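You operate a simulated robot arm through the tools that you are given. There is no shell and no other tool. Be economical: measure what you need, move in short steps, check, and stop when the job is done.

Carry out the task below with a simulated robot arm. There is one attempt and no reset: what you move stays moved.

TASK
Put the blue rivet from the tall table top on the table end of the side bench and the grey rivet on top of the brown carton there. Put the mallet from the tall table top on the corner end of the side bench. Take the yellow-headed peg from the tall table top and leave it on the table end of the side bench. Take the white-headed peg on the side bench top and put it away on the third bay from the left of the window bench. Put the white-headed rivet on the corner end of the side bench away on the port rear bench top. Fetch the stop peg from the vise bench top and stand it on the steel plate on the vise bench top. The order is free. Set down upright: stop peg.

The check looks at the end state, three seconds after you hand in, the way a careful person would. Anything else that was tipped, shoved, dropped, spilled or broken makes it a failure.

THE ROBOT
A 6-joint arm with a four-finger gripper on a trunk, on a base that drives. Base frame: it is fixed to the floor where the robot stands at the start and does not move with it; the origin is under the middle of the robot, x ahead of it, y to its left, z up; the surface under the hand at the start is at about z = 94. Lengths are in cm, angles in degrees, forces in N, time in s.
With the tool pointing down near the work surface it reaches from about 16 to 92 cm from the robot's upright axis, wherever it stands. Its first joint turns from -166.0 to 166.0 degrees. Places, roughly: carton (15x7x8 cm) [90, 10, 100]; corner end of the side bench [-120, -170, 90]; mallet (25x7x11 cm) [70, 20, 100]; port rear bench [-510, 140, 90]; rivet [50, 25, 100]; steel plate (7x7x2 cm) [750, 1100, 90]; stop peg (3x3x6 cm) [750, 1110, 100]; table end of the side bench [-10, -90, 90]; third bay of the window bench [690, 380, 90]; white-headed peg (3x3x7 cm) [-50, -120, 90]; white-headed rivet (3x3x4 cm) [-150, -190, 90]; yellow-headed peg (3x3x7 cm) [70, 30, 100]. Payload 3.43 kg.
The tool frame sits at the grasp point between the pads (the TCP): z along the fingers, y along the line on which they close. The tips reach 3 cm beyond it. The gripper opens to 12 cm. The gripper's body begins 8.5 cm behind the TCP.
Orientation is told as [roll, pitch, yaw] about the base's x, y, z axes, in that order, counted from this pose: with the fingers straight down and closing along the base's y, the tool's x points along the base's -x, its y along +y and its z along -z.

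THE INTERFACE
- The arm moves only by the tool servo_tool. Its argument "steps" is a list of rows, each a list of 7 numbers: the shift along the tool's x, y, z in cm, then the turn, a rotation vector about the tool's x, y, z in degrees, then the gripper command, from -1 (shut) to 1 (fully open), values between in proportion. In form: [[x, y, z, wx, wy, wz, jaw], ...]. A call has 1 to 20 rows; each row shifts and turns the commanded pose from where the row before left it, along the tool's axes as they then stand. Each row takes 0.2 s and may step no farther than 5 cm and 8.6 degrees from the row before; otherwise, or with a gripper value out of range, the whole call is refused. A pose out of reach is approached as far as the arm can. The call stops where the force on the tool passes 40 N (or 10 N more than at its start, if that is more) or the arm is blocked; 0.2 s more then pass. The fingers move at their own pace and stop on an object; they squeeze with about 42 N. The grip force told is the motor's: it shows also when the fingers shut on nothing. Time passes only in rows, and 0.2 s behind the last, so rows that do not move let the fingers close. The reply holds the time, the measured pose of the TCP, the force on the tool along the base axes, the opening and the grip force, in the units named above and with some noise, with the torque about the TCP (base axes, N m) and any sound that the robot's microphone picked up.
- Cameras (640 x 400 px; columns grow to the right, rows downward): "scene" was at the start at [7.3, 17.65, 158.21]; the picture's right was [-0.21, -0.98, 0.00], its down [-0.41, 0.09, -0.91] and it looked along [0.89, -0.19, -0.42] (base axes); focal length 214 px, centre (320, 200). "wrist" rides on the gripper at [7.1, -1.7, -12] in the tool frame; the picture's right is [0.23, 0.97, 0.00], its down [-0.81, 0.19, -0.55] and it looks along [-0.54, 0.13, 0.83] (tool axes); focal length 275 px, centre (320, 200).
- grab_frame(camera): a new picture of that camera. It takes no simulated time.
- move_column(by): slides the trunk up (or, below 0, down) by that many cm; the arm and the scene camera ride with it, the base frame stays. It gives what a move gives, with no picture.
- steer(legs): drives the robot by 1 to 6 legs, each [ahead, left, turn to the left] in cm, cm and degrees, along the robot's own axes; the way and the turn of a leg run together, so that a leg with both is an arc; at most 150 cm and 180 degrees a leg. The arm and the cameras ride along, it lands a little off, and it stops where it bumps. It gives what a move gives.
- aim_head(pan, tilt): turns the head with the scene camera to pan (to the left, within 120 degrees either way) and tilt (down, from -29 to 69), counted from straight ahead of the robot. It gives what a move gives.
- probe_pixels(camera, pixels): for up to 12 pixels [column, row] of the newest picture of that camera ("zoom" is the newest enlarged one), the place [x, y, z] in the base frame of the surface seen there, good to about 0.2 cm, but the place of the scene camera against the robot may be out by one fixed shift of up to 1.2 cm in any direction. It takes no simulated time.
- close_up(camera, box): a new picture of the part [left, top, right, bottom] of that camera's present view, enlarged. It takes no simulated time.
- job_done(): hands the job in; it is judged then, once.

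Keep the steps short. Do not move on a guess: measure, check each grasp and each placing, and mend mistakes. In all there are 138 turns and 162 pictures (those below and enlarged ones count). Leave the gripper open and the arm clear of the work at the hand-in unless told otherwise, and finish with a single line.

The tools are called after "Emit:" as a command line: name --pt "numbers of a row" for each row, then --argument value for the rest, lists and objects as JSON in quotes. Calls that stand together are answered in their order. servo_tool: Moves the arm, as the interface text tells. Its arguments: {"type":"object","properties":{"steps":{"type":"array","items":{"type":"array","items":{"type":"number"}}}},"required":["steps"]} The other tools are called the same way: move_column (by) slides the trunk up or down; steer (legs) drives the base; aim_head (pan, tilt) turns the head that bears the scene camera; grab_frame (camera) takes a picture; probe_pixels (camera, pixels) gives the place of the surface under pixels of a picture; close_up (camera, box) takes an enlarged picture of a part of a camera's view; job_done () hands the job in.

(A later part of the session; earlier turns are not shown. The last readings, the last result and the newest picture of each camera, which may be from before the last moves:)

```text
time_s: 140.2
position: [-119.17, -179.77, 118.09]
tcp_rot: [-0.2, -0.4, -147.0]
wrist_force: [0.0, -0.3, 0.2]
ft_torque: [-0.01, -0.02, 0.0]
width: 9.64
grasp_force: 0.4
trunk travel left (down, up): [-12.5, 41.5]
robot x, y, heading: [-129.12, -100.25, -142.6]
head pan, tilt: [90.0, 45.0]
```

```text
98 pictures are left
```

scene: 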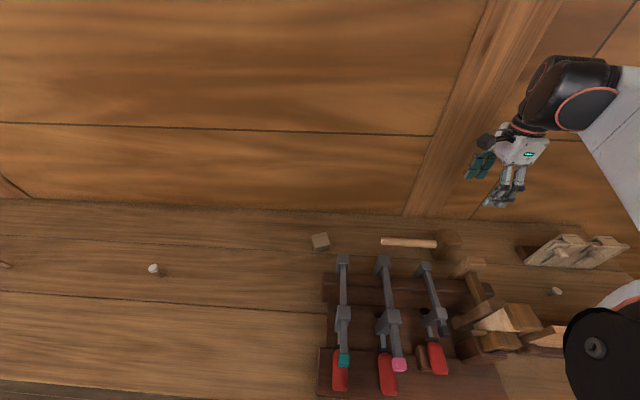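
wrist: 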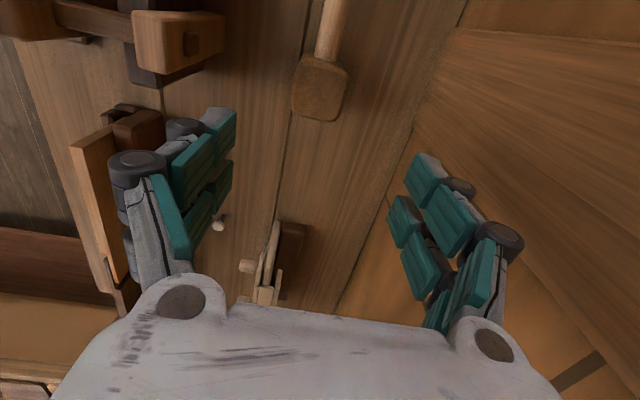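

The mallet rests well on the corner end. Next is the white-headed rivet at about [-150.4,-184.8]: I'll drive 15 cm along the bench to bring it into reach.

Emit:
steer --legs '[[15, 0, 0]]'

Emit:
grab_frame --camera "wrist"

```text
time_s: 141.6
position: [-131.38, -188.94, 118.08]
tcp_rot: [-0.2, -0.1, -147.2]
wrist_force: [-1.3, -0.4, 0.4]
ft_torque: [0.05, -0.03, -0.01]
width: 9.62
grasp_force: 0.0
trunk travel left (down, up): [-12.5, 41.5]
robot x, y, heading: [-140.9, -108.83, -142.8]
head pan, tilt: [90.0, 45.0]
```

```text
97 pictures are left
```

wrist: 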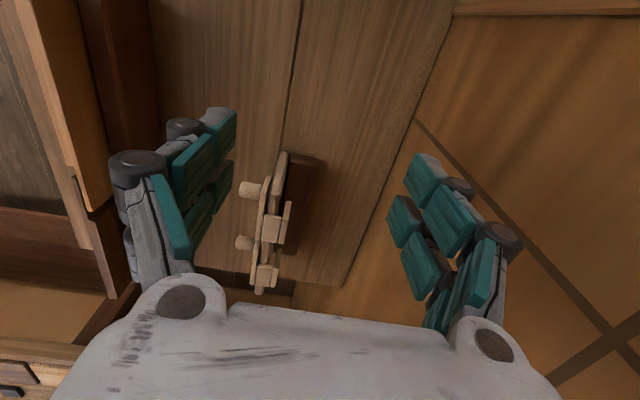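

Emit:
servo_tool --pt "-2.76 -2.75 0 0 0 0 -0.2" --pt "-2.76 -2.75 0 0 0 0 -0.2" --pt "-2.76 -2.75 0 0 0 0 -0.2" --pt "-2.76 -2.75 0 0 0 0 -0.2" --pt "-2.76 -2.75 0 0 0 0 -0.2" --pt "0 0 4.5 0 0 0 -0.2" --pt "0 0 4.5 0 0 0 -0.2" --pt "0 0 0 0 0 0 -0.2"

Emit:
grab_frame --camera "wrist"

```text
time_s: 143.4
position: [-150.26, -184.48, 109.46]
tcp_rot: [-0.1, -0.3, -147.2]
wrist_force: [-0.1, -0.2, 0.9]
ft_torque: [-0.04, 0.0, 0.02]
width: 4.8
grasp_force: 0.1
trunk travel left (down, up): [-12.5, 41.5]
robot x, y, heading: [-140.92, -108.97, -142.8]
head pan, tilt: [90.0, 45.0]
```

```text
96 pictures are left
```

wrist: 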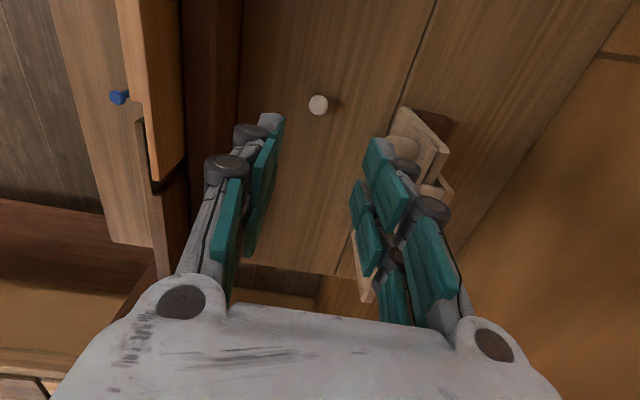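

Emit:
probe_pixels --camera "wrist" --pixels '[[318, 105], [313, 107], [323, 103], [395, 120], [410, 112], [400, 140], [365, 270], [200, 100], [237, 60], [160, 120]]'

```text
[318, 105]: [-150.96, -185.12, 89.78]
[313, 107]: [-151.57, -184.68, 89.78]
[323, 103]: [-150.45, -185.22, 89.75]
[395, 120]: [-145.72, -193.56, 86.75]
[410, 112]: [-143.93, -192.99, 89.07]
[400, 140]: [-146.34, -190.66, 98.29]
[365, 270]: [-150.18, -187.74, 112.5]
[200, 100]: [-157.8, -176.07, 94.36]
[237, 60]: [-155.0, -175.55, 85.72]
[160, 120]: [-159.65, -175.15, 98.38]
```

The plane knob is only about 7 cm from the rivet at body height. I'll rise and turn the hand 90° so it closes along the bench, which leaves more room.

Emit:
servo_tool --pt "0 0 -4 0 0 0 -0.2" --pt "0 0 -3 0 0 -8.2 -0.2" --pt "0 0 0 0 0 -8.2 -0.2" --pt "0 0 0 0 0 -8.2 -0.2" --pt "0 0 0 0 0 -8.2 -0.2" --pt "0 0 0 0 0 -8.2 -0.2" --pt "0 0 0 0 0 -8.2 -0.2" --pt "0 0 0 0 0 -8.2 -0.2" --pt "0 0 0 0 0 -8.2 -0.2" --pt "0 0 0 0 0 -8.2 -0.2" --pt "0 0 0 0 0 -8.2 -0.2" --pt "0 0 0 0 0 -8.2 -0.2" --pt "0 0 0 0 0 0 -0.2"

Emit:
grab_frame --camera "wrist"

```text
time_s: 146.2
position: [-150.46, -184.92, 115.97]
tcp_rot: [-0.3, 0.3, -56.9]
wrist_force: [-0.3, -1.2, 0.9]
ft_torque: [0.01, -0.01, 0.02]
width: 4.81
grasp_force: 0.0
trunk travel left (down, up): [-12.5, 41.5]
robot x, y, heading: [-140.87, -108.78, -142.9]
head pan, tilt: [90.0, 45.0]
```

```text
95 pictures are left
```

wrist: 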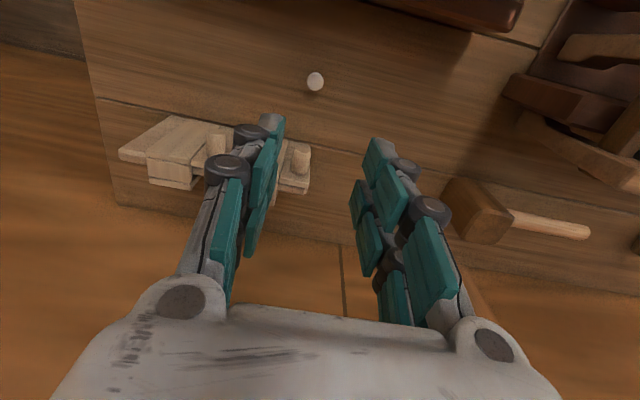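

Emit:
servo_tool --pt "0.19 -0.52 4.5 0 0 0 -0.2" --pt "0 0 4.5 0 0 0 -0.2" --pt "0 0 4.5 0 0 0 -0.2" --pt "0 0 4.5 0 0 0 -0.2" --pt "0 0 3 0 0 0 -0.2" --pt "0 0 0 0 0 0 -0.2"

Emit:
grab_frame --camera "wrist"

```text
time_s: 147.6
position: [-150.9, -185.01, 95.27]
tcp_rot: [-0.3, 0.1, -57.1]
wrist_force: [-0.5, -0.2, -0.5]
ft_torque: [0.02, 0.02, 0.01]
width: 4.81
grasp_force: 0.1
trunk travel left (down, up): [-12.5, 41.5]
robot x, y, heading: [-141.22, -108.98, -142.9]
head pan, tilt: [90.0, 45.0]
```

```text
94 pictures are left
```

wrist: 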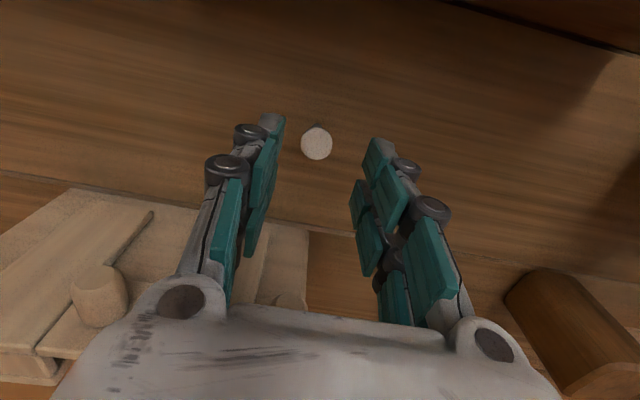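

Emit:
servo_tool --pt "0 0 3 0 0 0 -0.2" --pt "0 0 2.8 0 0 0 -0.2" --pt "0 0 0 0 0 0 -1" --pt "0 0 0 0 0 0 -1" --pt "0 0 0 0 0 0 -1"

Emit:
servo_tool --pt "0 0 -2 0 0 0 -1" --pt "0 0 -4.5 0 0 0 -1" --pt "0 0 -4.5 0 0 0 -1" --pt "0 0 -4.5 0 0 0 -1" --pt "0 0 -4.5 0 0 0 -1" --pt "0 0 -4.5 0 0 0 -1" --pt "0 0 -4.5 0 0 0 -1" --pt "0 0 -4.5 0 0 0 -1" --pt "0 0 0 0 0 0 -1"

Emit:
grab_frame --camera "wrist"

```text
time_s: 148.8
position: [-151.2, -184.62, 89.4]
tcp_rot: [-0.2, 0.2, -57.0]
wrist_force: [0.5, -0.1, 0.7]
ft_torque: [-0.01, 0.01, -0.02]
width: 1.87
grasp_force: 41.8
trunk travel left (down, up): [-12.5, 41.5]
robot x, y, heading: [-141.0, -108.82, -142.9]
head pan, tilt: [90.0, 45.0]
```

```text
time_s: 150.8
position: [-150.97, -185.09, 122.87]
tcp_rot: [-0.4, 0.2, -56.9]
wrist_force: [-0.4, -0.2, 0.2]
ft_torque: [0.0, 0.01, 0.04]
width: 1.86
grasp_force: 42.1
trunk travel left (down, up): [-12.5, 41.5]
robot x, y, heading: [-141.01, -109.01, -142.8]
head pan, tilt: [90.0, 45.0]
```

```text
93 pictures are left
```

wrist: 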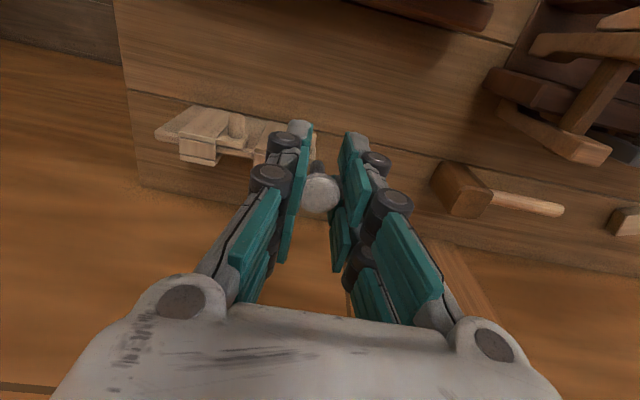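

The white-headed rivet is held. I'll draw the hand in, move away from the bench, turn towards the port rear bench (bearing ~146°) and look at the way.

Emit:
servo_tool --pt "3.04 2.6 0 0 0 0 -1" --pt "3.04 2.6 0 0 0 0 -1" --pt "3.04 2.6 0 0 0 0 -1" --pt "3.04 2.6 0 0 0 0 -1" --pt "3.04 2.6 0 0 0 0 -1" --pt "0 0 0 0 0 0 -1"

Emit:
steer --legs '[[0, -25, 0], [0, 0, -71]]'

Emit:
aim_head --pan 0 --tilt 20

Emit:
grab_frame --camera "scene"

```text
time_s: 152.2
position: [-148.33, -165.07, 122.69]
tcp_rot: [-0.2, 0.1, -57.0]
wrist_force: [0.3, 0.5, 0.1]
ft_torque: [-0.05, 0.01, -0.01]
width: 1.87
grasp_force: 41.6
trunk travel left (down, up): [-12.5, 41.5]
robot x, y, heading: [-141.17, -108.68, -142.7]
head pan, tilt: [90.0, 45.0]
```

```text
time_s: 157.0
position: [-211.04, -102.71, 122.74]
tcp_rot: [-0.3, 0.2, -126.0]
wrist_force: [-0.1, 1.0, -0.1]
ft_torque: [0.02, 0.01, -0.01]
width: 1.86
grasp_force: 42.3
trunk travel left (down, up): [-12.5, 41.5]
robot x, y, heading: [-155.51, -89.62, 148.0]
head pan, tilt: [90.0, 45.0]
```

```text
time_s: 158.6
position: [-210.94, -102.65, 122.67]
tcp_rot: [-0.3, 0.1, -126.0]
wrist_force: [0.8, 0.5, -0.6]
ft_torque: [0.01, -0.02, -0.04]
width: 1.86
grasp_force: 41.9
trunk travel left (down, up): [-12.5, 41.5]
robot x, y, heading: [-155.75, -89.33, 148.4]
head pan, tilt: [0.0, 20.0]
```

```text
92 pictures are left
```

scene: 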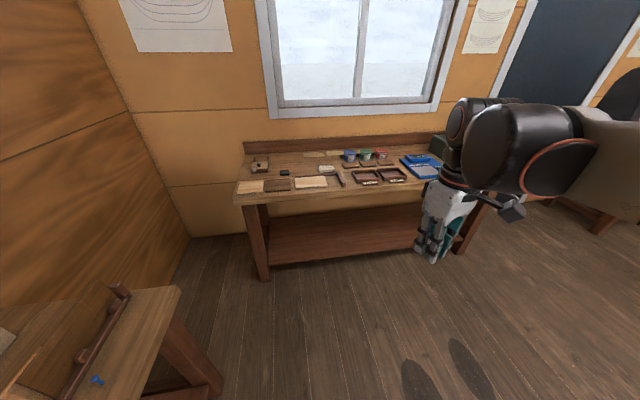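

Emit:
probe_pixels --camera "scene" --pixels '[[260, 200], [470, 180], [360, 150], [320, 320], [600, 225], [630, 260]]'

Emit:
aim_head --pan -40 --tilt 15

Emit:
grab_frame --camera "scene"

```text
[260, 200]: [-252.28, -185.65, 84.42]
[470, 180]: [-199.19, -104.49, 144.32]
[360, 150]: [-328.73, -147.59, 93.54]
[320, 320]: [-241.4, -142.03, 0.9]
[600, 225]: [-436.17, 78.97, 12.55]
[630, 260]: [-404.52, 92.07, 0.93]
```

```text
time_s: 159.7
position: [-211.08, -102.67, 122.74]
tcp_rot: [-0.3, 0.2, -125.9]
wrist_force: [0.2, 0.0, -0.8]
ft_torque: [-0.02, 0.02, -0.01]
width: 1.86
grasp_force: 42.6
trunk travel left (down, up): [-12.5, 41.5]
robot x, y, heading: [-155.93, -89.19, 148.2]
head pan, tilt: [-40.0, 15.0]
```

```text
91 pictures are left
```

scene: 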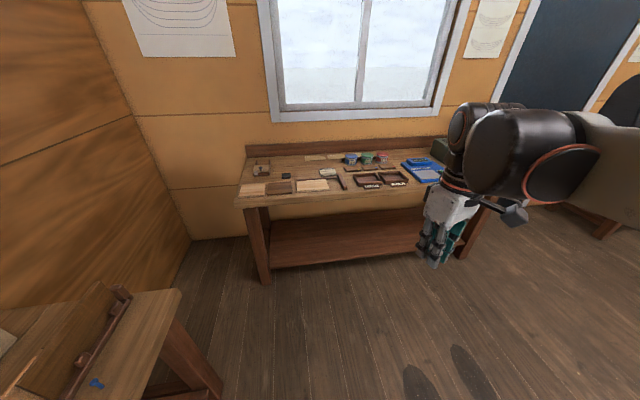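

I see: the head cannot pan past the arm, which now sits 45° to the left. So I'll turn the base another 50° right to look along the way.

Emit:
steer --legs '[[0, 0, -55]]'

Emit:
aim_head --pan 50 --tilt 20

Emit:
grab_frame --camera "scene"

```text
time_s: 162.5
position: [-198.9, -52.43, 122.71]
tcp_rot: [-0.3, 0.2, 179.8]
wrist_force: [0.3, -0.4, -0.9]
ft_torque: [0.04, 0.01, -0.02]
width: 1.84
grasp_force: 42.2
trunk travel left (down, up): [-12.5, 41.5]
robot x, y, heading: [-156.15, -89.19, 94.0]
head pan, tilt: [-40.0, 15.0]
```

```text
time_s: 164.2
position: [-198.91, -52.5, 122.66]
tcp_rot: [-0.4, 0.2, 179.9]
wrist_force: [-0.9, -0.7, -0.3]
ft_torque: [0.02, 0.01, 0.0]
width: 1.88
grasp_force: 42.3
trunk travel left (down, up): [-12.5, 41.5]
robot x, y, heading: [-155.8, -89.65, 93.9]
head pan, tilt: [50.0, 20.0]
```

```text
90 pictures are left
```

scene: 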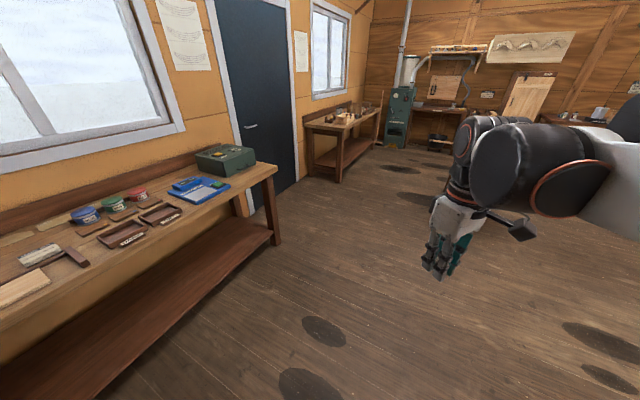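

The far bench past the dark door is probably the port rear bench. Measuring it.

Emit:
probe_pixels --camera "scene" --pixels '[[342, 128], [318, 122], [375, 112], [330, 118], [360, 118], [340, 180], [400, 195], [280, 240], [272, 165], [355, 112], [400, 100]]'

Emit:
close_up --camera "scene" --box '[290, 85, 400, 154]'

```text
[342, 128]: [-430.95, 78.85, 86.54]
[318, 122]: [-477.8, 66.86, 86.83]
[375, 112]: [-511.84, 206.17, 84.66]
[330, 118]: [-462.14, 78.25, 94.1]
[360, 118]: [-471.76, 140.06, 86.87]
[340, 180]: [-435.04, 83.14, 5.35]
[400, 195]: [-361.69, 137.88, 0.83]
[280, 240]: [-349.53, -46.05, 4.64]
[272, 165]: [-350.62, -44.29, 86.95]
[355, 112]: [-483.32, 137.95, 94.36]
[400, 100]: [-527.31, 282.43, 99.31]
```

```text
5.80 times, centred on (345, 120) of scene
```

zoom: 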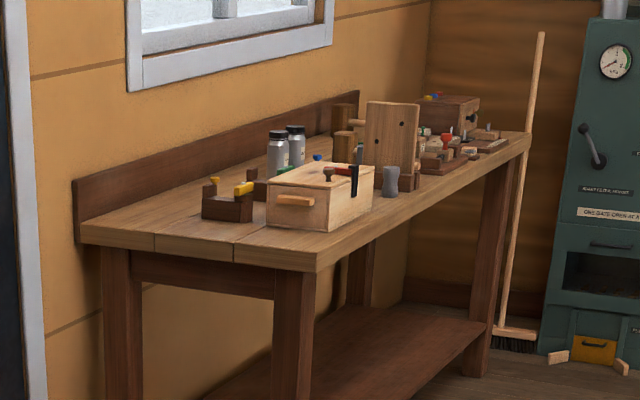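

The bench front edge runs from [-431,79] to [-512,206], and its near end has free space. The floor is clear, so I'll drive to about [-410,112].

Emit:
steer --legs '[[73.5, 80, 0], [73.5, 80, 0], [70, 76, 0]]'

Emit:
aim_head --pan 65 --tilt 35

Emit:
grab_frame --camera "scene"

```text
time_s: 179.9
position: [-446.24, 154.76, 122.85]
tcp_rot: [-0.3, 0.3, 179.6]
wrist_force: [0.1, 0.6, 0.2]
ft_torque: [-0.01, 0.0, -0.01]
width: 1.78
grasp_force: 42.1
trunk travel left (down, up): [-12.5, 41.5]
robot x, y, heading: [-403.5, 117.42, 93.9]
head pan, tilt: [50.0, 20.0]
```

```text
time_s: 180.7
position: [-446.15, 154.7, 122.73]
tcp_rot: [-0.2, 0.3, 179.5]
wrist_force: [-0.4, 0.1, -0.1]
ft_torque: [0.03, 0.01, 0.0]
width: 1.79
grasp_force: 42.2
trunk travel left (down, up): [-12.5, 41.5]
robot x, y, heading: [-403.3, 117.71, 93.6]
head pan, tilt: [65.0, 35.0]
```

```text
88 pictures are left
```

scene: 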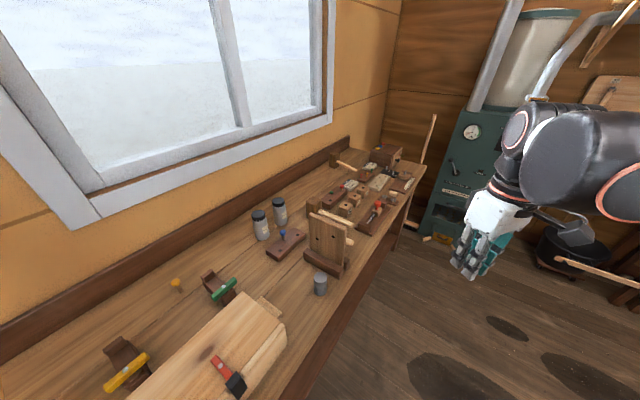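

Emit:
probe_pixels --camera "scene" --pixels '[[272, 275], [255, 262], [215, 260], [295, 282], [303, 310], [268, 298], [318, 284], [280, 245], [235, 285], [320, 262], [150, 310], [262, 235]]'

Emit:
close_up --camera "scene" --box '[160, 200, 380, 338]'

```text
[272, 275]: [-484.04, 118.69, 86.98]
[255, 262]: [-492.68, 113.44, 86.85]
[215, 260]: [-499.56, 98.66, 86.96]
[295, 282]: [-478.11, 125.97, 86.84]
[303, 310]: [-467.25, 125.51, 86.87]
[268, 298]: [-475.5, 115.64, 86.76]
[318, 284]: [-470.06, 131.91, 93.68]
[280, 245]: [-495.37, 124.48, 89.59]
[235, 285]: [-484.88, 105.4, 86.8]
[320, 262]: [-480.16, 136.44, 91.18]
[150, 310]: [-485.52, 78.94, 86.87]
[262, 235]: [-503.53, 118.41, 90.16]
```

```text
2.90 times, centred on (270, 269) of scene
```

zoom: 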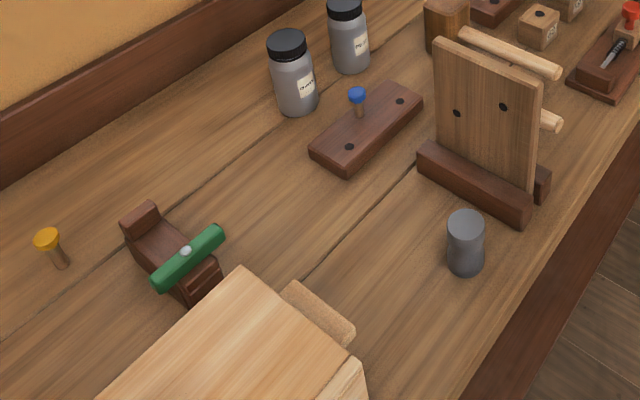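

I'll set the rivet on the open patch near [-484,119.5], which is about 9 cm or more from its neighbours. Moving over it, then down partway.

Emit:
servo_tool --pt "-3.44 3.2 0 0 0 0 -1" --pt "-3.44 3.2 0 0 0 0 -1" --pt "-3.44 3.2 0 0 0 0 -1" --pt "-3.44 3.2 0 0 0 0 -1" --pt "-3.44 3.2 0 0 0 0 -1" --pt "-3.44 3.2 0 0 0 0 -1" --pt "-3.44 3.2 0 0 0 0 -1" --pt "-3.44 3.2 0 0 0 0 -1" --pt "-3.44 3.2 0 0 0 0 -1" --pt "-3.44 3.2 0 0 0 0 -1" --pt "-3.44 3.2 0 0 0 0 -1" --pt "0 0 4.5 0 0 0 -1" --pt "0 0 4.5 0 0 0 -1" --pt "0 0 4.5 0 0 0 -1" --pt "0 0 0 0 0 0 -1"

Emit:
grab_frame --camera "wrist"

```text
time_s: 181.9
position: [-460.11, 147.8, 122.68]
tcp_rot: [-0.3, 0.1, 170.5]
wrist_force: [0.1, 1.7, -0.1]
ft_torque: [-0.01, 0.02, 0.01]
width: 1.75
grasp_force: 41.6
trunk travel left (down, up): [-12.5, 41.5]
robot x, y, heading: [-403.12, 117.48, 93.8]
head pan, tilt: [65.0, 35.0]
stopped in row 6: the arm was blocked; the commanded pose is now the measured one
```

```text
86 pictures are left
```

wrist: 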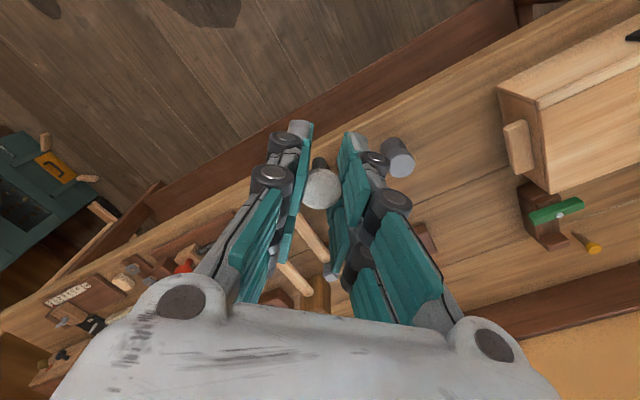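

The arm ran up against the head, which I'd left at pan 65. I'll pan the head farther left, out of its way, and take up the move again.

Emit:
aim_head --pan 118 --tilt 45

Emit:
servo_tool --pt "0 0 0 0 0 -4.6 -1" --pt "0 0 0 0 0 -4.6 -1" --pt "-2.7 3.16 0 0 0 0 -1" --pt "-2.7 3.16 0 0 0 0 -1" --pt "-2.7 3.16 0 0 0 0 -1" --pt "-2.7 3.16 0 0 0 0 -1" --pt "0 0 0 0 0 0 -1"

```text
time_s: 183.2
position: [-460.0, 147.75, 122.64]
tcp_rot: [-0.3, 0.2, 170.6]
wrist_force: [-0.1, -0.7, -0.4]
ft_torque: [0.01, 0.01, -0.01]
width: 1.77
grasp_force: 41.5
trunk travel left (down, up): [-12.5, 41.5]
robot x, y, heading: [-403.15, 117.65, 93.6]
head pan, tilt: [118.0, 45.0]
```

```text
time_s: 184.8
position: [-471.04, 135.1, 122.48]
tcp_rot: [-0.3, 0.2, 179.8]
wrist_force: [0.2, -1.0, -0.6]
ft_torque: [0.0, -0.03, 0.04]
width: 1.74
grasp_force: 42.0
trunk travel left (down, up): [-12.5, 41.5]
robot x, y, heading: [-403.23, 117.58, 93.7]
head pan, tilt: [118.0, 45.0]
```

Emit:
servo_tool --pt "-2.6 3.12 0 0 0 0 -1" --pt "-2.6 3.12 0 0 0 0 -1" --pt "-2.6 3.12 0 0 0 0 -1" --pt "-2.6 3.12 0 0 0 0 -1" --pt "-2.6 3.12 0 0 0 0 -1" --pt "0 0 4.5 0 0 0 -1" --pt "0 0 4.5 0 0 0 -1" --pt "0 0 4.5 0 0 0 -1" --pt "0 0 0 0 0 0 -1"

Emit:
grab_frame --camera "wrist"

```text
time_s: 186.8
position: [-483.9, 119.94, 108.95]
tcp_rot: [-0.2, 0.3, 179.8]
wrist_force: [-1.0, 1.3, -0.2]
ft_torque: [-0.02, -0.06, 0.02]
width: 1.77
grasp_force: 41.9
trunk travel left (down, up): [-12.5, 41.5]
robot x, y, heading: [-403.32, 117.4, 93.7]
head pan, tilt: [118.0, 45.0]
```

```text
85 pictures are left
```

wrist: 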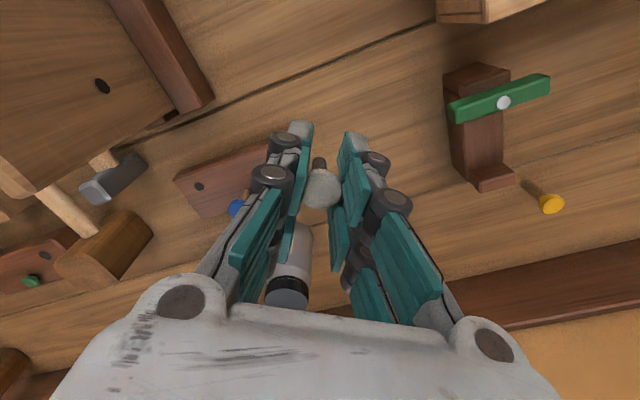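

Emit:
probe_pixels --camera "wrist" --pixels '[[165, 115], [60, 150], [210, 100], [265, 150], [320, 110], [460, 15], [470, 170], [295, 235], [100, 50], [440, 100]]'

```text
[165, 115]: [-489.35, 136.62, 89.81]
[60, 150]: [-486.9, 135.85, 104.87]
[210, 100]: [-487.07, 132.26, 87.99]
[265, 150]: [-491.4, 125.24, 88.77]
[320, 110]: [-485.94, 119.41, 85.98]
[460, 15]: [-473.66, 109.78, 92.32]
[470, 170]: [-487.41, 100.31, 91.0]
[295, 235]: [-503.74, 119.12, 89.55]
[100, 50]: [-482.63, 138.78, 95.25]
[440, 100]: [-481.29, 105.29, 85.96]
```

Neighbours are clear, the jig board being 16 cm away. Descending to z≈90.

Emit:
servo_tool --pt "0 0 4.7 0 0 0 -1" --pt "0 0 4.7 0 0 0 -1" --pt "0 0 4.7 0 0 0 -1" --pt "0 0 4.2 0 0 0 -1" --pt "0 0 0.8 0 0 0 -1" --pt "0 0 0 0 0 0 -1"

Emit:
servo_tool --pt "0 0 0.1 0 0 0 -1" --pt "0 0 0.1 0 0 0 -1" --pt "0 0 0 0 0 0 -1"

```text
time_s: 188.2
position: [-483.74, 120.15, 89.82]
tcp_rot: [-0.2, 0.2, 179.8]
wrist_force: [1.3, 0.0, -0.3]
ft_torque: [0.01, -0.02, -0.01]
width: 1.76
grasp_force: 42.2
trunk travel left (down, up): [-12.5, 41.5]
robot x, y, heading: [-403.16, 117.72, 93.7]
head pan, tilt: [118.0, 45.0]
```

```text
time_s: 189.0
position: [-483.69, 119.99, 89.67]
tcp_rot: [-0.1, 0.2, 179.8]
wrist_force: [0.0, 0.0, 0.4]
ft_torque: [0.01, 0.01, -0.02]
width: 1.78
grasp_force: 42.1
trunk travel left (down, up): [-12.5, 41.5]
robot x, y, heading: [-403.29, 117.47, 93.5]
head pan, tilt: [118.0, 45.0]
```

Emit:
servo_tool --pt "0 0 0.1 0 0 0 -1" --pt "0 0 0.08 0 0 0 -1" --pt "0 0 0 0 0 0 -1" --pt "0 0 0 0 0 0 -0.5" --pt "0 0 0 0 0 0 -0.4" --pt "0 0 0 0 0 0 -0.4" --pt "0 0 -2 0 0 0 -0.4" --pt "0 0 -4 0 0 0 -0.4" --pt "0 0 -4 0 0 0 -0.4" --pt "0 0 -4 0 0 0 -0.4"

Emit:
grab_frame --camera "wrist"

```text
time_s: 191.2
position: [-484.13, 119.57, 103.61]
tcp_rot: [-0.2, 0.2, 179.8]
wrist_force: [-0.7, 0.3, 0.5]
ft_torque: [0.0, 0.0, -0.03]
width: 3.63
grasp_force: 0.1
trunk travel left (down, up): [-12.5, 41.5]
robot x, y, heading: [-403.37, 117.43, 93.7]
head pan, tilt: [118.0, 45.0]
```

```text
84 pictures are left
```

wrist: 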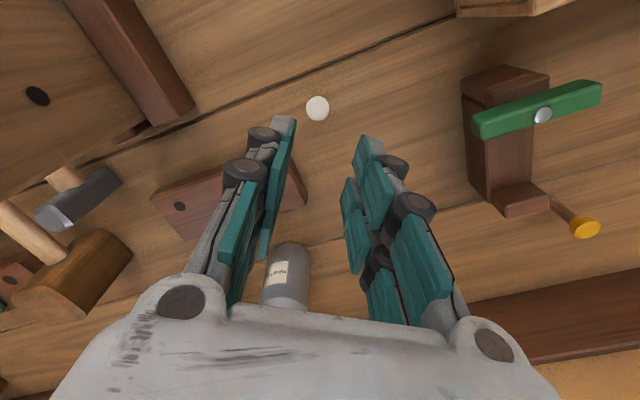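

The white-headed rivet stands on the port rear bench. Raising and drawing in, then swinging the arm to the robot's front so that the head can look forward.

Emit:
servo_tool --pt "0 0 -4.5 0 0 0 -0.4" --pt "0 0 -4.5 0 0 0 -0.4" --pt "0 0 -4.5 0 0 0 -0.4" --pt "0 0 -4.5 0 0 0 -0.4" --pt "0 0 -4 0 0 0 -0.4" --pt "4.7 0 0 0 0 0 -0.4" --pt "4.7 0 0 0 0 0 -0.4" --pt "4.7 0 0 0 0 0 -0.4" --pt "4.7 0 0 0 0 0 -0.4" --pt "4.7 0 0 0 0 0 -0.4" --pt "0 0 0 0 0 0 -0.4"

Emit:
servo_tool --pt "0.22 -4.95 0 0 0 5 -0.4" --pt "0.22 -4.95 0 0 0 5 -0.4" --pt "0.22 -4.95 0 0 0 5 -0.4" --pt "0.22 -4.95 0 0 0 5 -0.4" --pt "0.22 -4.95 0 0 0 5 -0.4" --pt "0.22 -4.95 0 0 0 5 -0.4" --pt "0.22 -4.95 0 0 0 5 -0.4" --pt "0.22 -4.95 0 0 0 5 -0.4" --pt "0.22 -4.95 0 0 0 5 -0.4" --pt "0.22 -4.95 0 0 0 5 -0.4" --pt "0.22 -4.95 0 0 0 5 -0.4" --pt "0.22 -4.95 0 0 0 5 -0.4" --pt "0.22 -4.95 0 0 0 5 -0.4" --pt "0.22 -4.95 0 0 0 5 -0.4" --pt "0.22 -4.95 0 0 0 5 -0.4" --pt "0.22 -4.95 0 0 0 5 -0.4" --pt "0.22 -4.95 0 0 0 5 -0.4" --pt "0.22 -4.95 0 0 0 5 -0.4" --pt "0.22 -4.95 0 0 0 5 -0.4" --pt "0 0 0 0 0 0 -0.4"

```text
time_s: 193.0
position: [-478.73, 122.63, 120.15]
tcp_rot: [-0.2, 0.2, 177.5]
wrist_force: [0.1, -0.1, -1.8]
ft_torque: [-0.07, -0.02, 0.0]
width: 3.6
grasp_force: 0.1
trunk travel left (down, up): [-12.5, 41.5]
robot x, y, heading: [-403.78, 117.62, 93.9]
head pan, tilt: [118.0, 45.0]
stopped in row 8: the arm was blocked; the commanded pose is now the measured one
```

```text
time_s: 197.2
position: [-414.88, 176.36, 120.6]
tcp_rot: [-0.1, -0.3, 82.8]
wrist_force: [-0.5, -0.9, 0.1]
ft_torque: [0.03, 0.02, -0.01]
width: 3.61
grasp_force: 0.1
trunk travel left (down, up): [-12.5, 41.5]
robot x, y, heading: [-403.16, 117.61, 93.4]
head pan, tilt: [118.0, 45.0]
```

Swung to the front. Now turning to face the side bench, then driving back towards the white-headed peg.

Emit:
steer --legs '[[0, 0, -155]]'

Emit:
aim_head --pan 40 --tilt 15

Emit:
grab_frame --camera "scene"

```text
time_s: 203.9
position: [-367.67, 69.76, 120.67]
tcp_rot: [-0.2, -0.4, -71.7]
wrist_force: [0.0, -1.0, -0.1]
ft_torque: [-0.01, -0.01, 0.01]
width: 3.62
grasp_force: 0.1
trunk travel left (down, up): [-12.5, 41.5]
robot x, y, heading: [-403.13, 118.01, -60.8]
head pan, tilt: [118.0, 45.0]
```

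```text
time_s: 205.4
position: [-367.58, 69.7, 120.77]
tcp_rot: [-0.2, -0.2, -71.7]
wrist_force: [0.2, -0.4, -0.4]
ft_torque: [0.01, 0.02, -0.01]
width: 3.57
grasp_force: 0.0
trunk travel left (down, up): [-12.5, 41.5]
robot x, y, heading: [-403.15, 117.61, -60.9]
head pan, tilt: [40.0, 15.0]
```

```text
83 pictures are left
```

scene: 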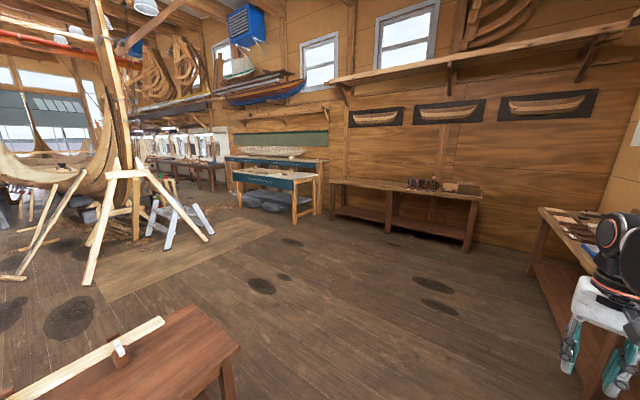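

Emit:
probe_pixels --camera "scene" --pixels '[[238, 348], [190, 308], [225, 390], [325, 215], [470, 250], [210, 238], [84, 285]]'

```text
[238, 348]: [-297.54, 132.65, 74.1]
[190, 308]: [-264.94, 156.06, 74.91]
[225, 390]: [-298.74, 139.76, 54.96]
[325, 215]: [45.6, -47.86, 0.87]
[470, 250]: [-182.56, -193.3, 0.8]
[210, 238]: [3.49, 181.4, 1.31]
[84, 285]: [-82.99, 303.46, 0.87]
```

The route is clear, with the low stand at [-297,133] well off the line. Driving to about [-84,-62].

Emit:
steer --legs '[[104, 64, 0], [104, 64, 0], [103, 64, 0]]'

Emit:
grab_frame --camera "wrist"

```text
time_s: 223.2
position: [-40.75, -99.47, 120.62]
tcp_rot: [-0.3, -0.4, -69.5]
wrist_force: [0.3, 0.3, 0.6]
ft_torque: [0.04, -0.01, 0.0]
width: 3.6
grasp_force: 0.1
trunk travel left (down, up): [-12.5, 41.5]
robot x, y, heading: [-78.31, -52.76, -58.6]
head pan, tilt: [40.0, 15.0]
```

```text
82 pictures are left
```

wrist: 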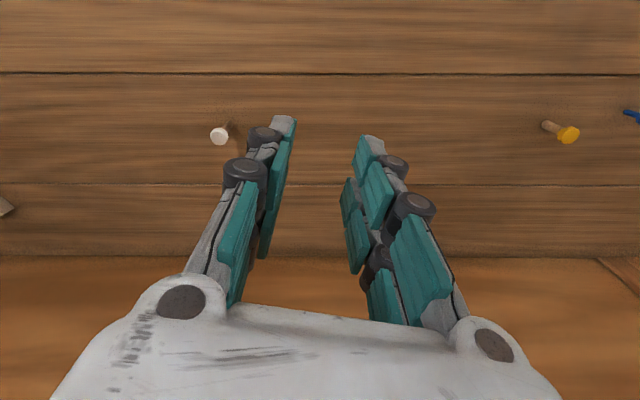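

The white-headed peg is at (220,137). Measuring it.

Emit:
probe_pixels --camera "wrist" --pixels '[[219, 138], [213, 139], [226, 134], [229, 127]]'

```text
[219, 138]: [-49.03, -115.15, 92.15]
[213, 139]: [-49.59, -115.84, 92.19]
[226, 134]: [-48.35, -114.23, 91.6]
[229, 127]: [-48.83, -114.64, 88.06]
```

Emit:
servo_tool --pt "-2.9 -3.25 0 0 0 0 -0.2" --pt "-2.9 -3.25 0 0 0 0 -0.2" --pt "-2.9 -3.25 0 0 0 0 -0.2" --pt "-2.9 -3.25 0 0 0 0 -0.2" --pt "0 0 4.5 0 0 0 -0.2" --pt "0 0 4.5 0 0 0 -0.2" --pt "0 0 4.5 0 0 0 -0.2" --pt "0 0 4.5 0 0 0 -0.2" --pt "0 0 0 0 0 0 -0.2"

Emit:
grab_frame --camera "wrist"

```text
time_s: 225.2
position: [-48.97, -114.83, 102.66]
tcp_rot: [-0.3, -0.2, -69.6]
wrist_force: [-0.3, 0.0, -0.6]
ft_torque: [0.02, 0.01, -0.01]
width: 4.79
grasp_force: 0.0
trunk travel left (down, up): [-12.5, 41.5]
robot x, y, heading: [-78.36, -52.97, -58.9]
head pan, tilt: [40.0, 15.0]
```

```text
81 pictures are left
```

wrist: 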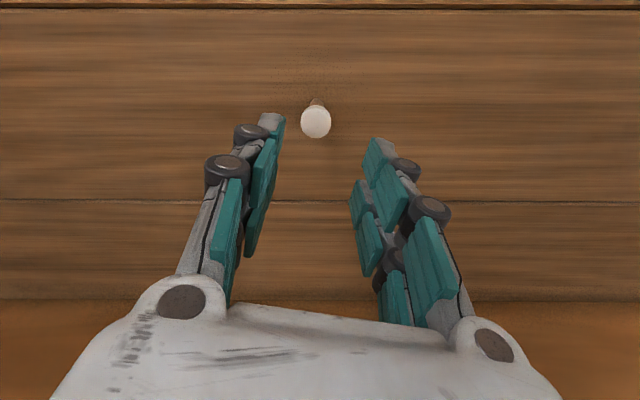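

Centred. Down to z≈90.8, close, then lift.

Emit:
servo_tool --pt "0 0 4.5 0 0 0 -0.2" --pt "0 0 4.5 0 0 0 -0.2" --pt "0 0 2.8 0 0 0 -0.2" --pt "0 0 0 0 0 0 -1" --pt "0 0 0 0 0 0 -1" --pt "0 0 0 0 0 0 -1"

Emit:
servo_tool --pt "0 0 -3 0 0 0 -1" --pt "0 0 -4.5 0 0 0 -1" --pt "0 0 -4.5 0 0 0 -1" --pt "0 0 -4.5 0 0 0 -1" --pt "0 0 -4.5 0 0 0 -1" --pt "0 0 -4.5 0 0 0 -1" --pt "0 0 -4.5 0 0 0 -1" --pt "0 0 0 0 0 0 -1"

Emit:
grab_frame --camera "wrist"

```text
time_s: 226.6
position: [-49.13, -115.16, 90.96]
tcp_rot: [-0.3, -0.2, -69.7]
wrist_force: [-0.5, 0.1, -0.4]
ft_torque: [0.04, 0.03, 0.01]
width: 1.99
grasp_force: 42.0
trunk travel left (down, up): [-12.5, 41.5]
robot x, y, heading: [-78.28, -53.0, -58.9]
head pan, tilt: [40.0, 15.0]
```

```text
time_s: 228.4
position: [-49.14, -114.82, 121.13]
tcp_rot: [-0.3, -0.3, -69.6]
wrist_force: [0.2, 0.0, -0.1]
ft_torque: [-0.02, -0.02, 0.02]
width: 1.99
grasp_force: 41.6
trunk travel left (down, up): [-12.5, 41.5]
robot x, y, heading: [-78.34, -52.91, -58.6]
head pan, tilt: [40.0, 15.0]
```

```text
80 pictures are left
```

wrist: 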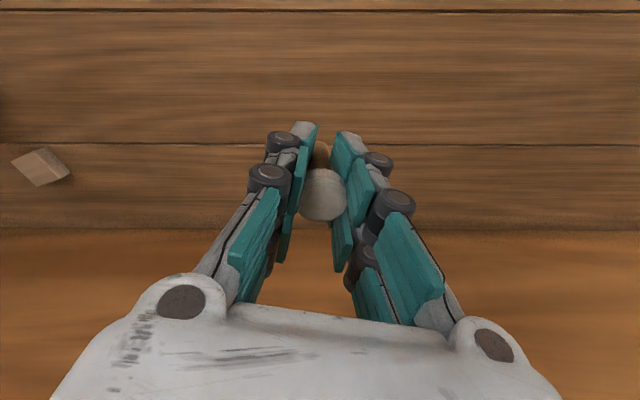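

Held. Drawing in, turning to face up the aisle and looking at the way to the window bench.

Emit:
servo_tool --pt "4 0 0 0 0 0 -1" --pt "4 0 0 0 0 0 -1" --pt "4 0 0 0 0 0 -1" --pt "0 0 0 0 0 0 -1"

Emit:
steer --legs '[[0, 0, 90]]'

Emit:
aim_head --pan 12 --tilt 12

Emit:
grab_frame --camera "scene"

```text
time_s: 229.4
position: [-53.23, -103.71, 121.15]
tcp_rot: [-0.3, -0.4, -69.6]
wrist_force: [0.3, 0.5, 0.0]
ft_torque: [-0.05, -0.02, -0.01]
width: 2.03
grasp_force: 42.1
trunk travel left (down, up): [-12.5, 41.5]
robot x, y, heading: [-78.13, -52.76, -58.6]
head pan, tilt: [40.0, 15.0]
```

```text
time_s: 233.5
position: [-26.31, -30.09, 121.01]
tcp_rot: [-0.2, -0.4, 17.9]
wrist_force: [0.8, 0.6, -0.6]
ft_torque: [0.03, -0.04, 0.0]
width: 2.01
grasp_force: 42.5
trunk travel left (down, up): [-12.5, 41.5]
robot x, y, heading: [-77.89, -52.88, 29.0]
head pan, tilt: [40.0, 15.0]
```

```text
time_s: 234.4
position: [-26.25, -30.15, 121.11]
tcp_rot: [-0.2, -0.3, 18.0]
wrist_force: [0.4, 0.3, -0.1]
ft_torque: [0.02, -0.01, 0.01]
width: 2.0
grasp_force: 41.7
trunk travel left (down, up): [-12.5, 41.5]
robot x, y, heading: [-78.1, -52.84, 28.7]
head pan, tilt: [12.0, 12.0]
```

```text
79 pictures are left
```

scene: 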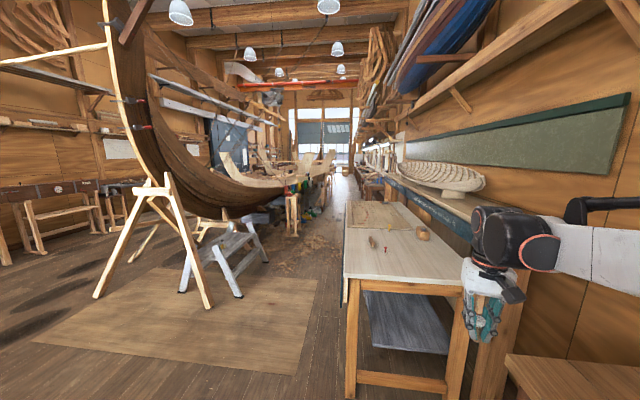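

Emit:
probe_pixels --camera "scene" --pixels '[[268, 260], [238, 296], [300, 232], [320, 212], [352, 210], [385, 190], [345, 195], [375, 175], [310, 200], [340, 182]]'

Emit:
close_up --camera "scene" --box '[260, 120, 440, 232]'

```text
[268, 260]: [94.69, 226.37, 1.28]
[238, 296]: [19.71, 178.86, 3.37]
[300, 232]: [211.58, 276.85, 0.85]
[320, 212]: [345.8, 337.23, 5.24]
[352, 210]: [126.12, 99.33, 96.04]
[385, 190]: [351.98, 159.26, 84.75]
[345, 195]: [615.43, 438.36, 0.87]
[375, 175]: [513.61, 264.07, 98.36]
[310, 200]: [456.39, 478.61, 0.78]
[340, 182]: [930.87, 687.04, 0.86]
```

```text
3.56 times, centred on (350, 176) of scene
```

zoom: 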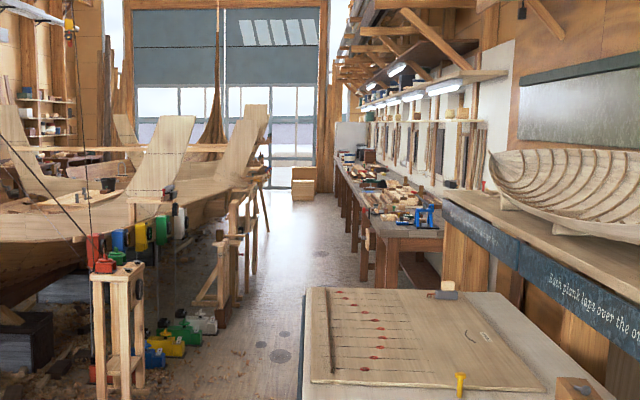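

The aisle left of the tall table is clear. I'll align with it and drive up alongside the table.

Emit:
steer --legs '[[0, 0, 4.5], [80, 64, 0]]'

```text
time_s: 240.2
position: [3.85, 69.26, 121.03]
tcp_rot: [-0.2, -0.3, 21.2]
wrist_force: [0.1, 0.1, -0.1]
ft_torque: [0.04, 0.0, 0.01]
width: 1.96
grasp_force: 41.9
trunk travel left (down, up): [-12.5, 41.5]
robot x, y, heading: [-46.81, 43.27, 32.3]
head pan, tilt: [12.0, 12.0]
```

Emit:
steer --legs '[[121, 2, 0], [121, 2, 0], [100, -40, 0]]'

Emit:
grab_frame --camera "scene"

```text
time_s: 257.1
position: [302.92, 235.61, 121.13]
tcp_rot: [-0.2, -0.3, 23.9]
wrist_force: [0.0, 0.5, -0.5]
ft_torque: [0.03, 0.01, 0.0]
width: 1.97
grasp_force: 41.5
trunk travel left (down, up): [-12.5, 41.5]
robot x, y, heading: [254.05, 207.74, 34.9]
head pan, tilt: [12.0, 12.0]
```

```text
77 pictures are left
```

scene: 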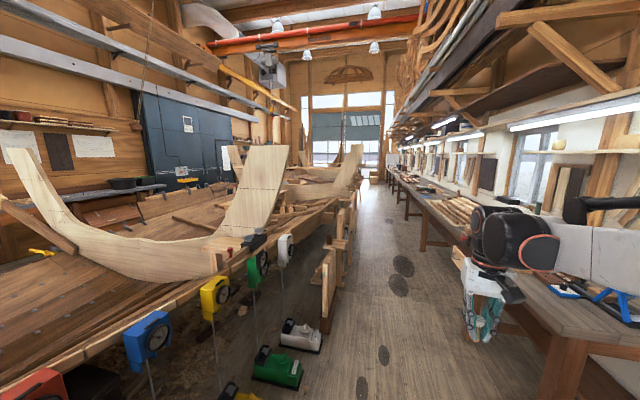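

Emit:
probe_pixels --camera "scene" --pixels '[[318, 352], [325, 315], [348, 245], [333, 270], [425, 248], [400, 215], [520, 340], [285, 245], [540, 290], [430, 205], [395, 185]]'

Emit:
close_up --camera "scene" --box '[370, 140, 530, 240]'

```text
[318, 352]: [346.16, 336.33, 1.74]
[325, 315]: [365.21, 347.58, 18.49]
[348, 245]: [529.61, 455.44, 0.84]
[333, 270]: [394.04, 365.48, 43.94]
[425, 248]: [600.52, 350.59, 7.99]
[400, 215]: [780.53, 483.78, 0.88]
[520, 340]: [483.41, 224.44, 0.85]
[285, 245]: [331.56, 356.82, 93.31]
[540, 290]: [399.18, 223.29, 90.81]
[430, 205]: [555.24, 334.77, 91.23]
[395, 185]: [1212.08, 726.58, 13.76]
```

```text
4.00 times, centred on (450, 190) of scene
```

zoom: 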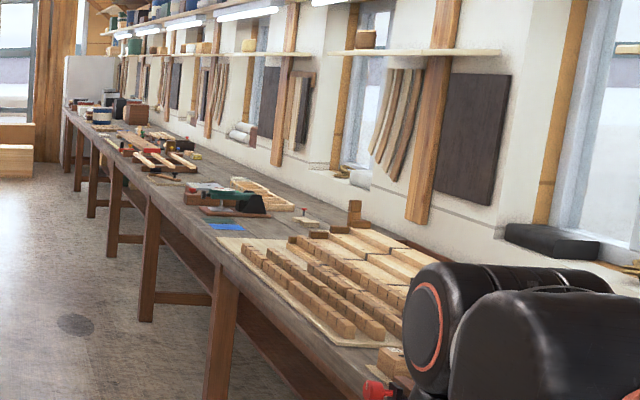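

The bench front edge lies about 54 cm right of my aisle line and the hull stands about 72 cm to the left. Driving up the middle towards the third bay.

Emit:
steer --legs '[[139.6, -11, 0], [139.6, -11, -1], [139.6, -11, -1]]'

Emit:
grab_frame --camera "scene"

```text
time_s: 277.1
position: [670.43, 436.13, 121.13]
tcp_rot: [-0.2, -0.2, 20.3]
wrist_force: [0.3, 0.6, 0.5]
ft_torque: [0.03, -0.01, -0.01]
width: 1.95
grasp_force: 41.9
trunk travel left (down, up): [-12.5, 41.5]
robot x, y, heading: [619.46, 410.85, 31.2]
head pan, tilt: [12.0, 12.0]
```

```text
75 pictures are left
```

scene: 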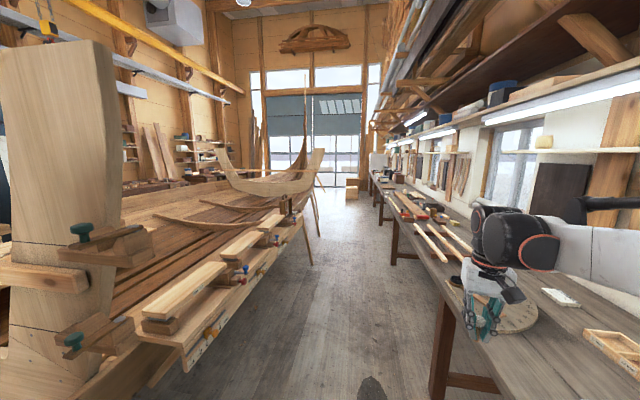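

I'm alongside the third bay now. Turning right to face the bench and look.

Emit:
steer --legs '[[0, 0, -65]]'

Emit:
aim_head --pan 15 --tilt 35

Emit:
grab_frame --camera "scene"

```text
time_s: 280.4
position: [663.56, 375.44, 121.11]
tcp_rot: [-0.2, -0.3, -44.8]
wrist_force: [0.1, 0.4, 0.5]
ft_torque: [0.05, -0.02, 0.01]
width: 2.0
grasp_force: 41.9
trunk travel left (down, up): [-12.5, 41.5]
robot x, y, heading: [619.61, 411.29, -33.8]
head pan, tilt: [12.0, 12.0]
```

```text
time_s: 281.3
position: [663.46, 375.41, 121.08]
tcp_rot: [-0.1, -0.3, -44.9]
wrist_force: [-0.2, 0.2, 0.4]
ft_torque: [0.0, 0.0, -0.01]
width: 1.97
grasp_force: 42.0
trunk travel left (down, up): [-12.5, 41.5]
robot x, y, heading: [619.72, 411.0, -34.1]
head pan, tilt: [15.0, 35.0]
```

```text
74 pictures are left
```

scene: 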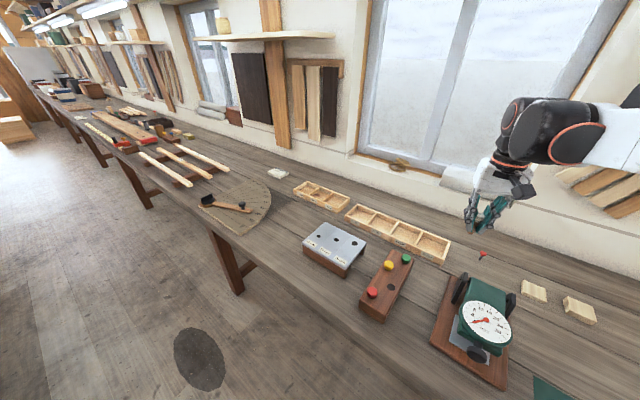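

Emit:
probe_pixels --camera "scene" --pixels '[[340, 220], [280, 215], [250, 190], [300, 225], [410, 210], [200, 235], [275, 174], [240, 160], [230, 240], [350, 180], [160, 125], [420, 270]]'

Emit:
close_up --camera "scene" --box '[180, 140, 500, 340]'

```text
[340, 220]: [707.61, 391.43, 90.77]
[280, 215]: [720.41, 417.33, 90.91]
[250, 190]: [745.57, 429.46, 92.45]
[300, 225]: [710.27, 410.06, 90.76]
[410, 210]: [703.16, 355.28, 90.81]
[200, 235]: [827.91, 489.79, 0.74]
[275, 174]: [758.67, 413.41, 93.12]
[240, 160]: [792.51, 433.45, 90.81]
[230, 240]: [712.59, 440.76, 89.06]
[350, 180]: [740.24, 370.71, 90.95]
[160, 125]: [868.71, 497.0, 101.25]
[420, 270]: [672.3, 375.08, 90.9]
```

```text
2.00 times, centred on (340, 240) of scene
```

zoom: 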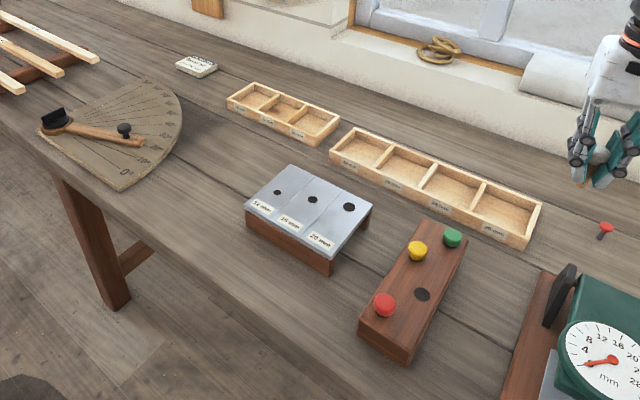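

The bench's legs divide it into bays, and this one spans about t 670–834 around [690,380]. I'll measure the free patches among the trays, blocks and gauge.

Emit:
probe_pixels --camera "zoom" --pixels '[[466, 248], [535, 290], [485, 262], [490, 236], [420, 362], [470, 320], [300, 330], [225, 180], [210, 210], [246, 225], [180, 165], [215, 280]]'

```text
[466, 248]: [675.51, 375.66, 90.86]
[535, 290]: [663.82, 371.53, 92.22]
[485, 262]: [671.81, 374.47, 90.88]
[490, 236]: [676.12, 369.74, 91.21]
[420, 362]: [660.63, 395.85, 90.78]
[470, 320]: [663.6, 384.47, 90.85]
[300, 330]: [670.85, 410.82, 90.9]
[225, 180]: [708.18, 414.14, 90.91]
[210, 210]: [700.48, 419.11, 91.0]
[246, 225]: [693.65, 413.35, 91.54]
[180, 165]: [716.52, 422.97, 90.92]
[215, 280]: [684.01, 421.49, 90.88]
```

I'll use the patch near [673,407], at the bay's middle in front of the metal jig. Turning the base left 34° carries the hand there.

Emit:
steer --legs '[[0, 0, 34]]'

Emit:
grab_frame --camera "wrist"

```text
time_s: 283.3
position: [676.06, 406.45, 121.04]
tcp_rot: [-0.3, -0.2, -10.6]
wrist_force: [-0.6, 0.1, 0.4]
ft_torque: [0.0, -0.02, 0.04]
width: 1.99
grasp_force: 42.0
trunk travel left (down, up): [-12.5, 41.5]
robot x, y, heading: [619.36, 411.29, 0.3]
head pan, tilt: [15.0, 35.0]
```

```text
72 pictures are left
```

wrist: 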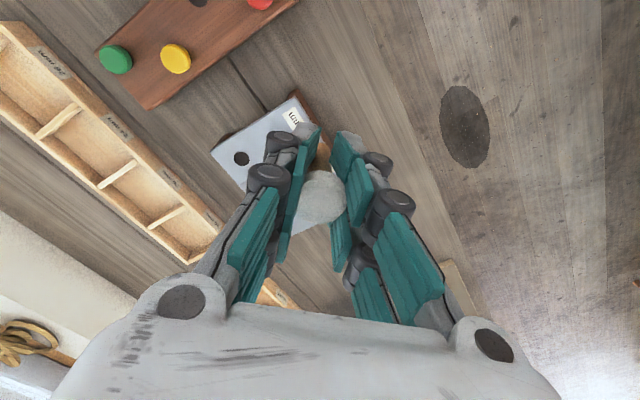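

Emit:
probe_pixels --camera "wrist" --pixels '[[297, 95], [310, 115], [318, 130], [340, 60], [350, 100], [300, 60], [380, 120], [400, 140], [420, 200], [260, 90], [370, 60], [290, 20]]'

```text
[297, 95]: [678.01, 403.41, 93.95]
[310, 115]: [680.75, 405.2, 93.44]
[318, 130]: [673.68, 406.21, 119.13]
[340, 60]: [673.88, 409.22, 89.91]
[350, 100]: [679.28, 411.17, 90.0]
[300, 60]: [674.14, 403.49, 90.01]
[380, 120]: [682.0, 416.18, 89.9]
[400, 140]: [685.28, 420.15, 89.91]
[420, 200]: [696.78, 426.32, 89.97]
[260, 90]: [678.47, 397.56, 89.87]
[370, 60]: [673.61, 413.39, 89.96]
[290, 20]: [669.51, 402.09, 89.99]
```

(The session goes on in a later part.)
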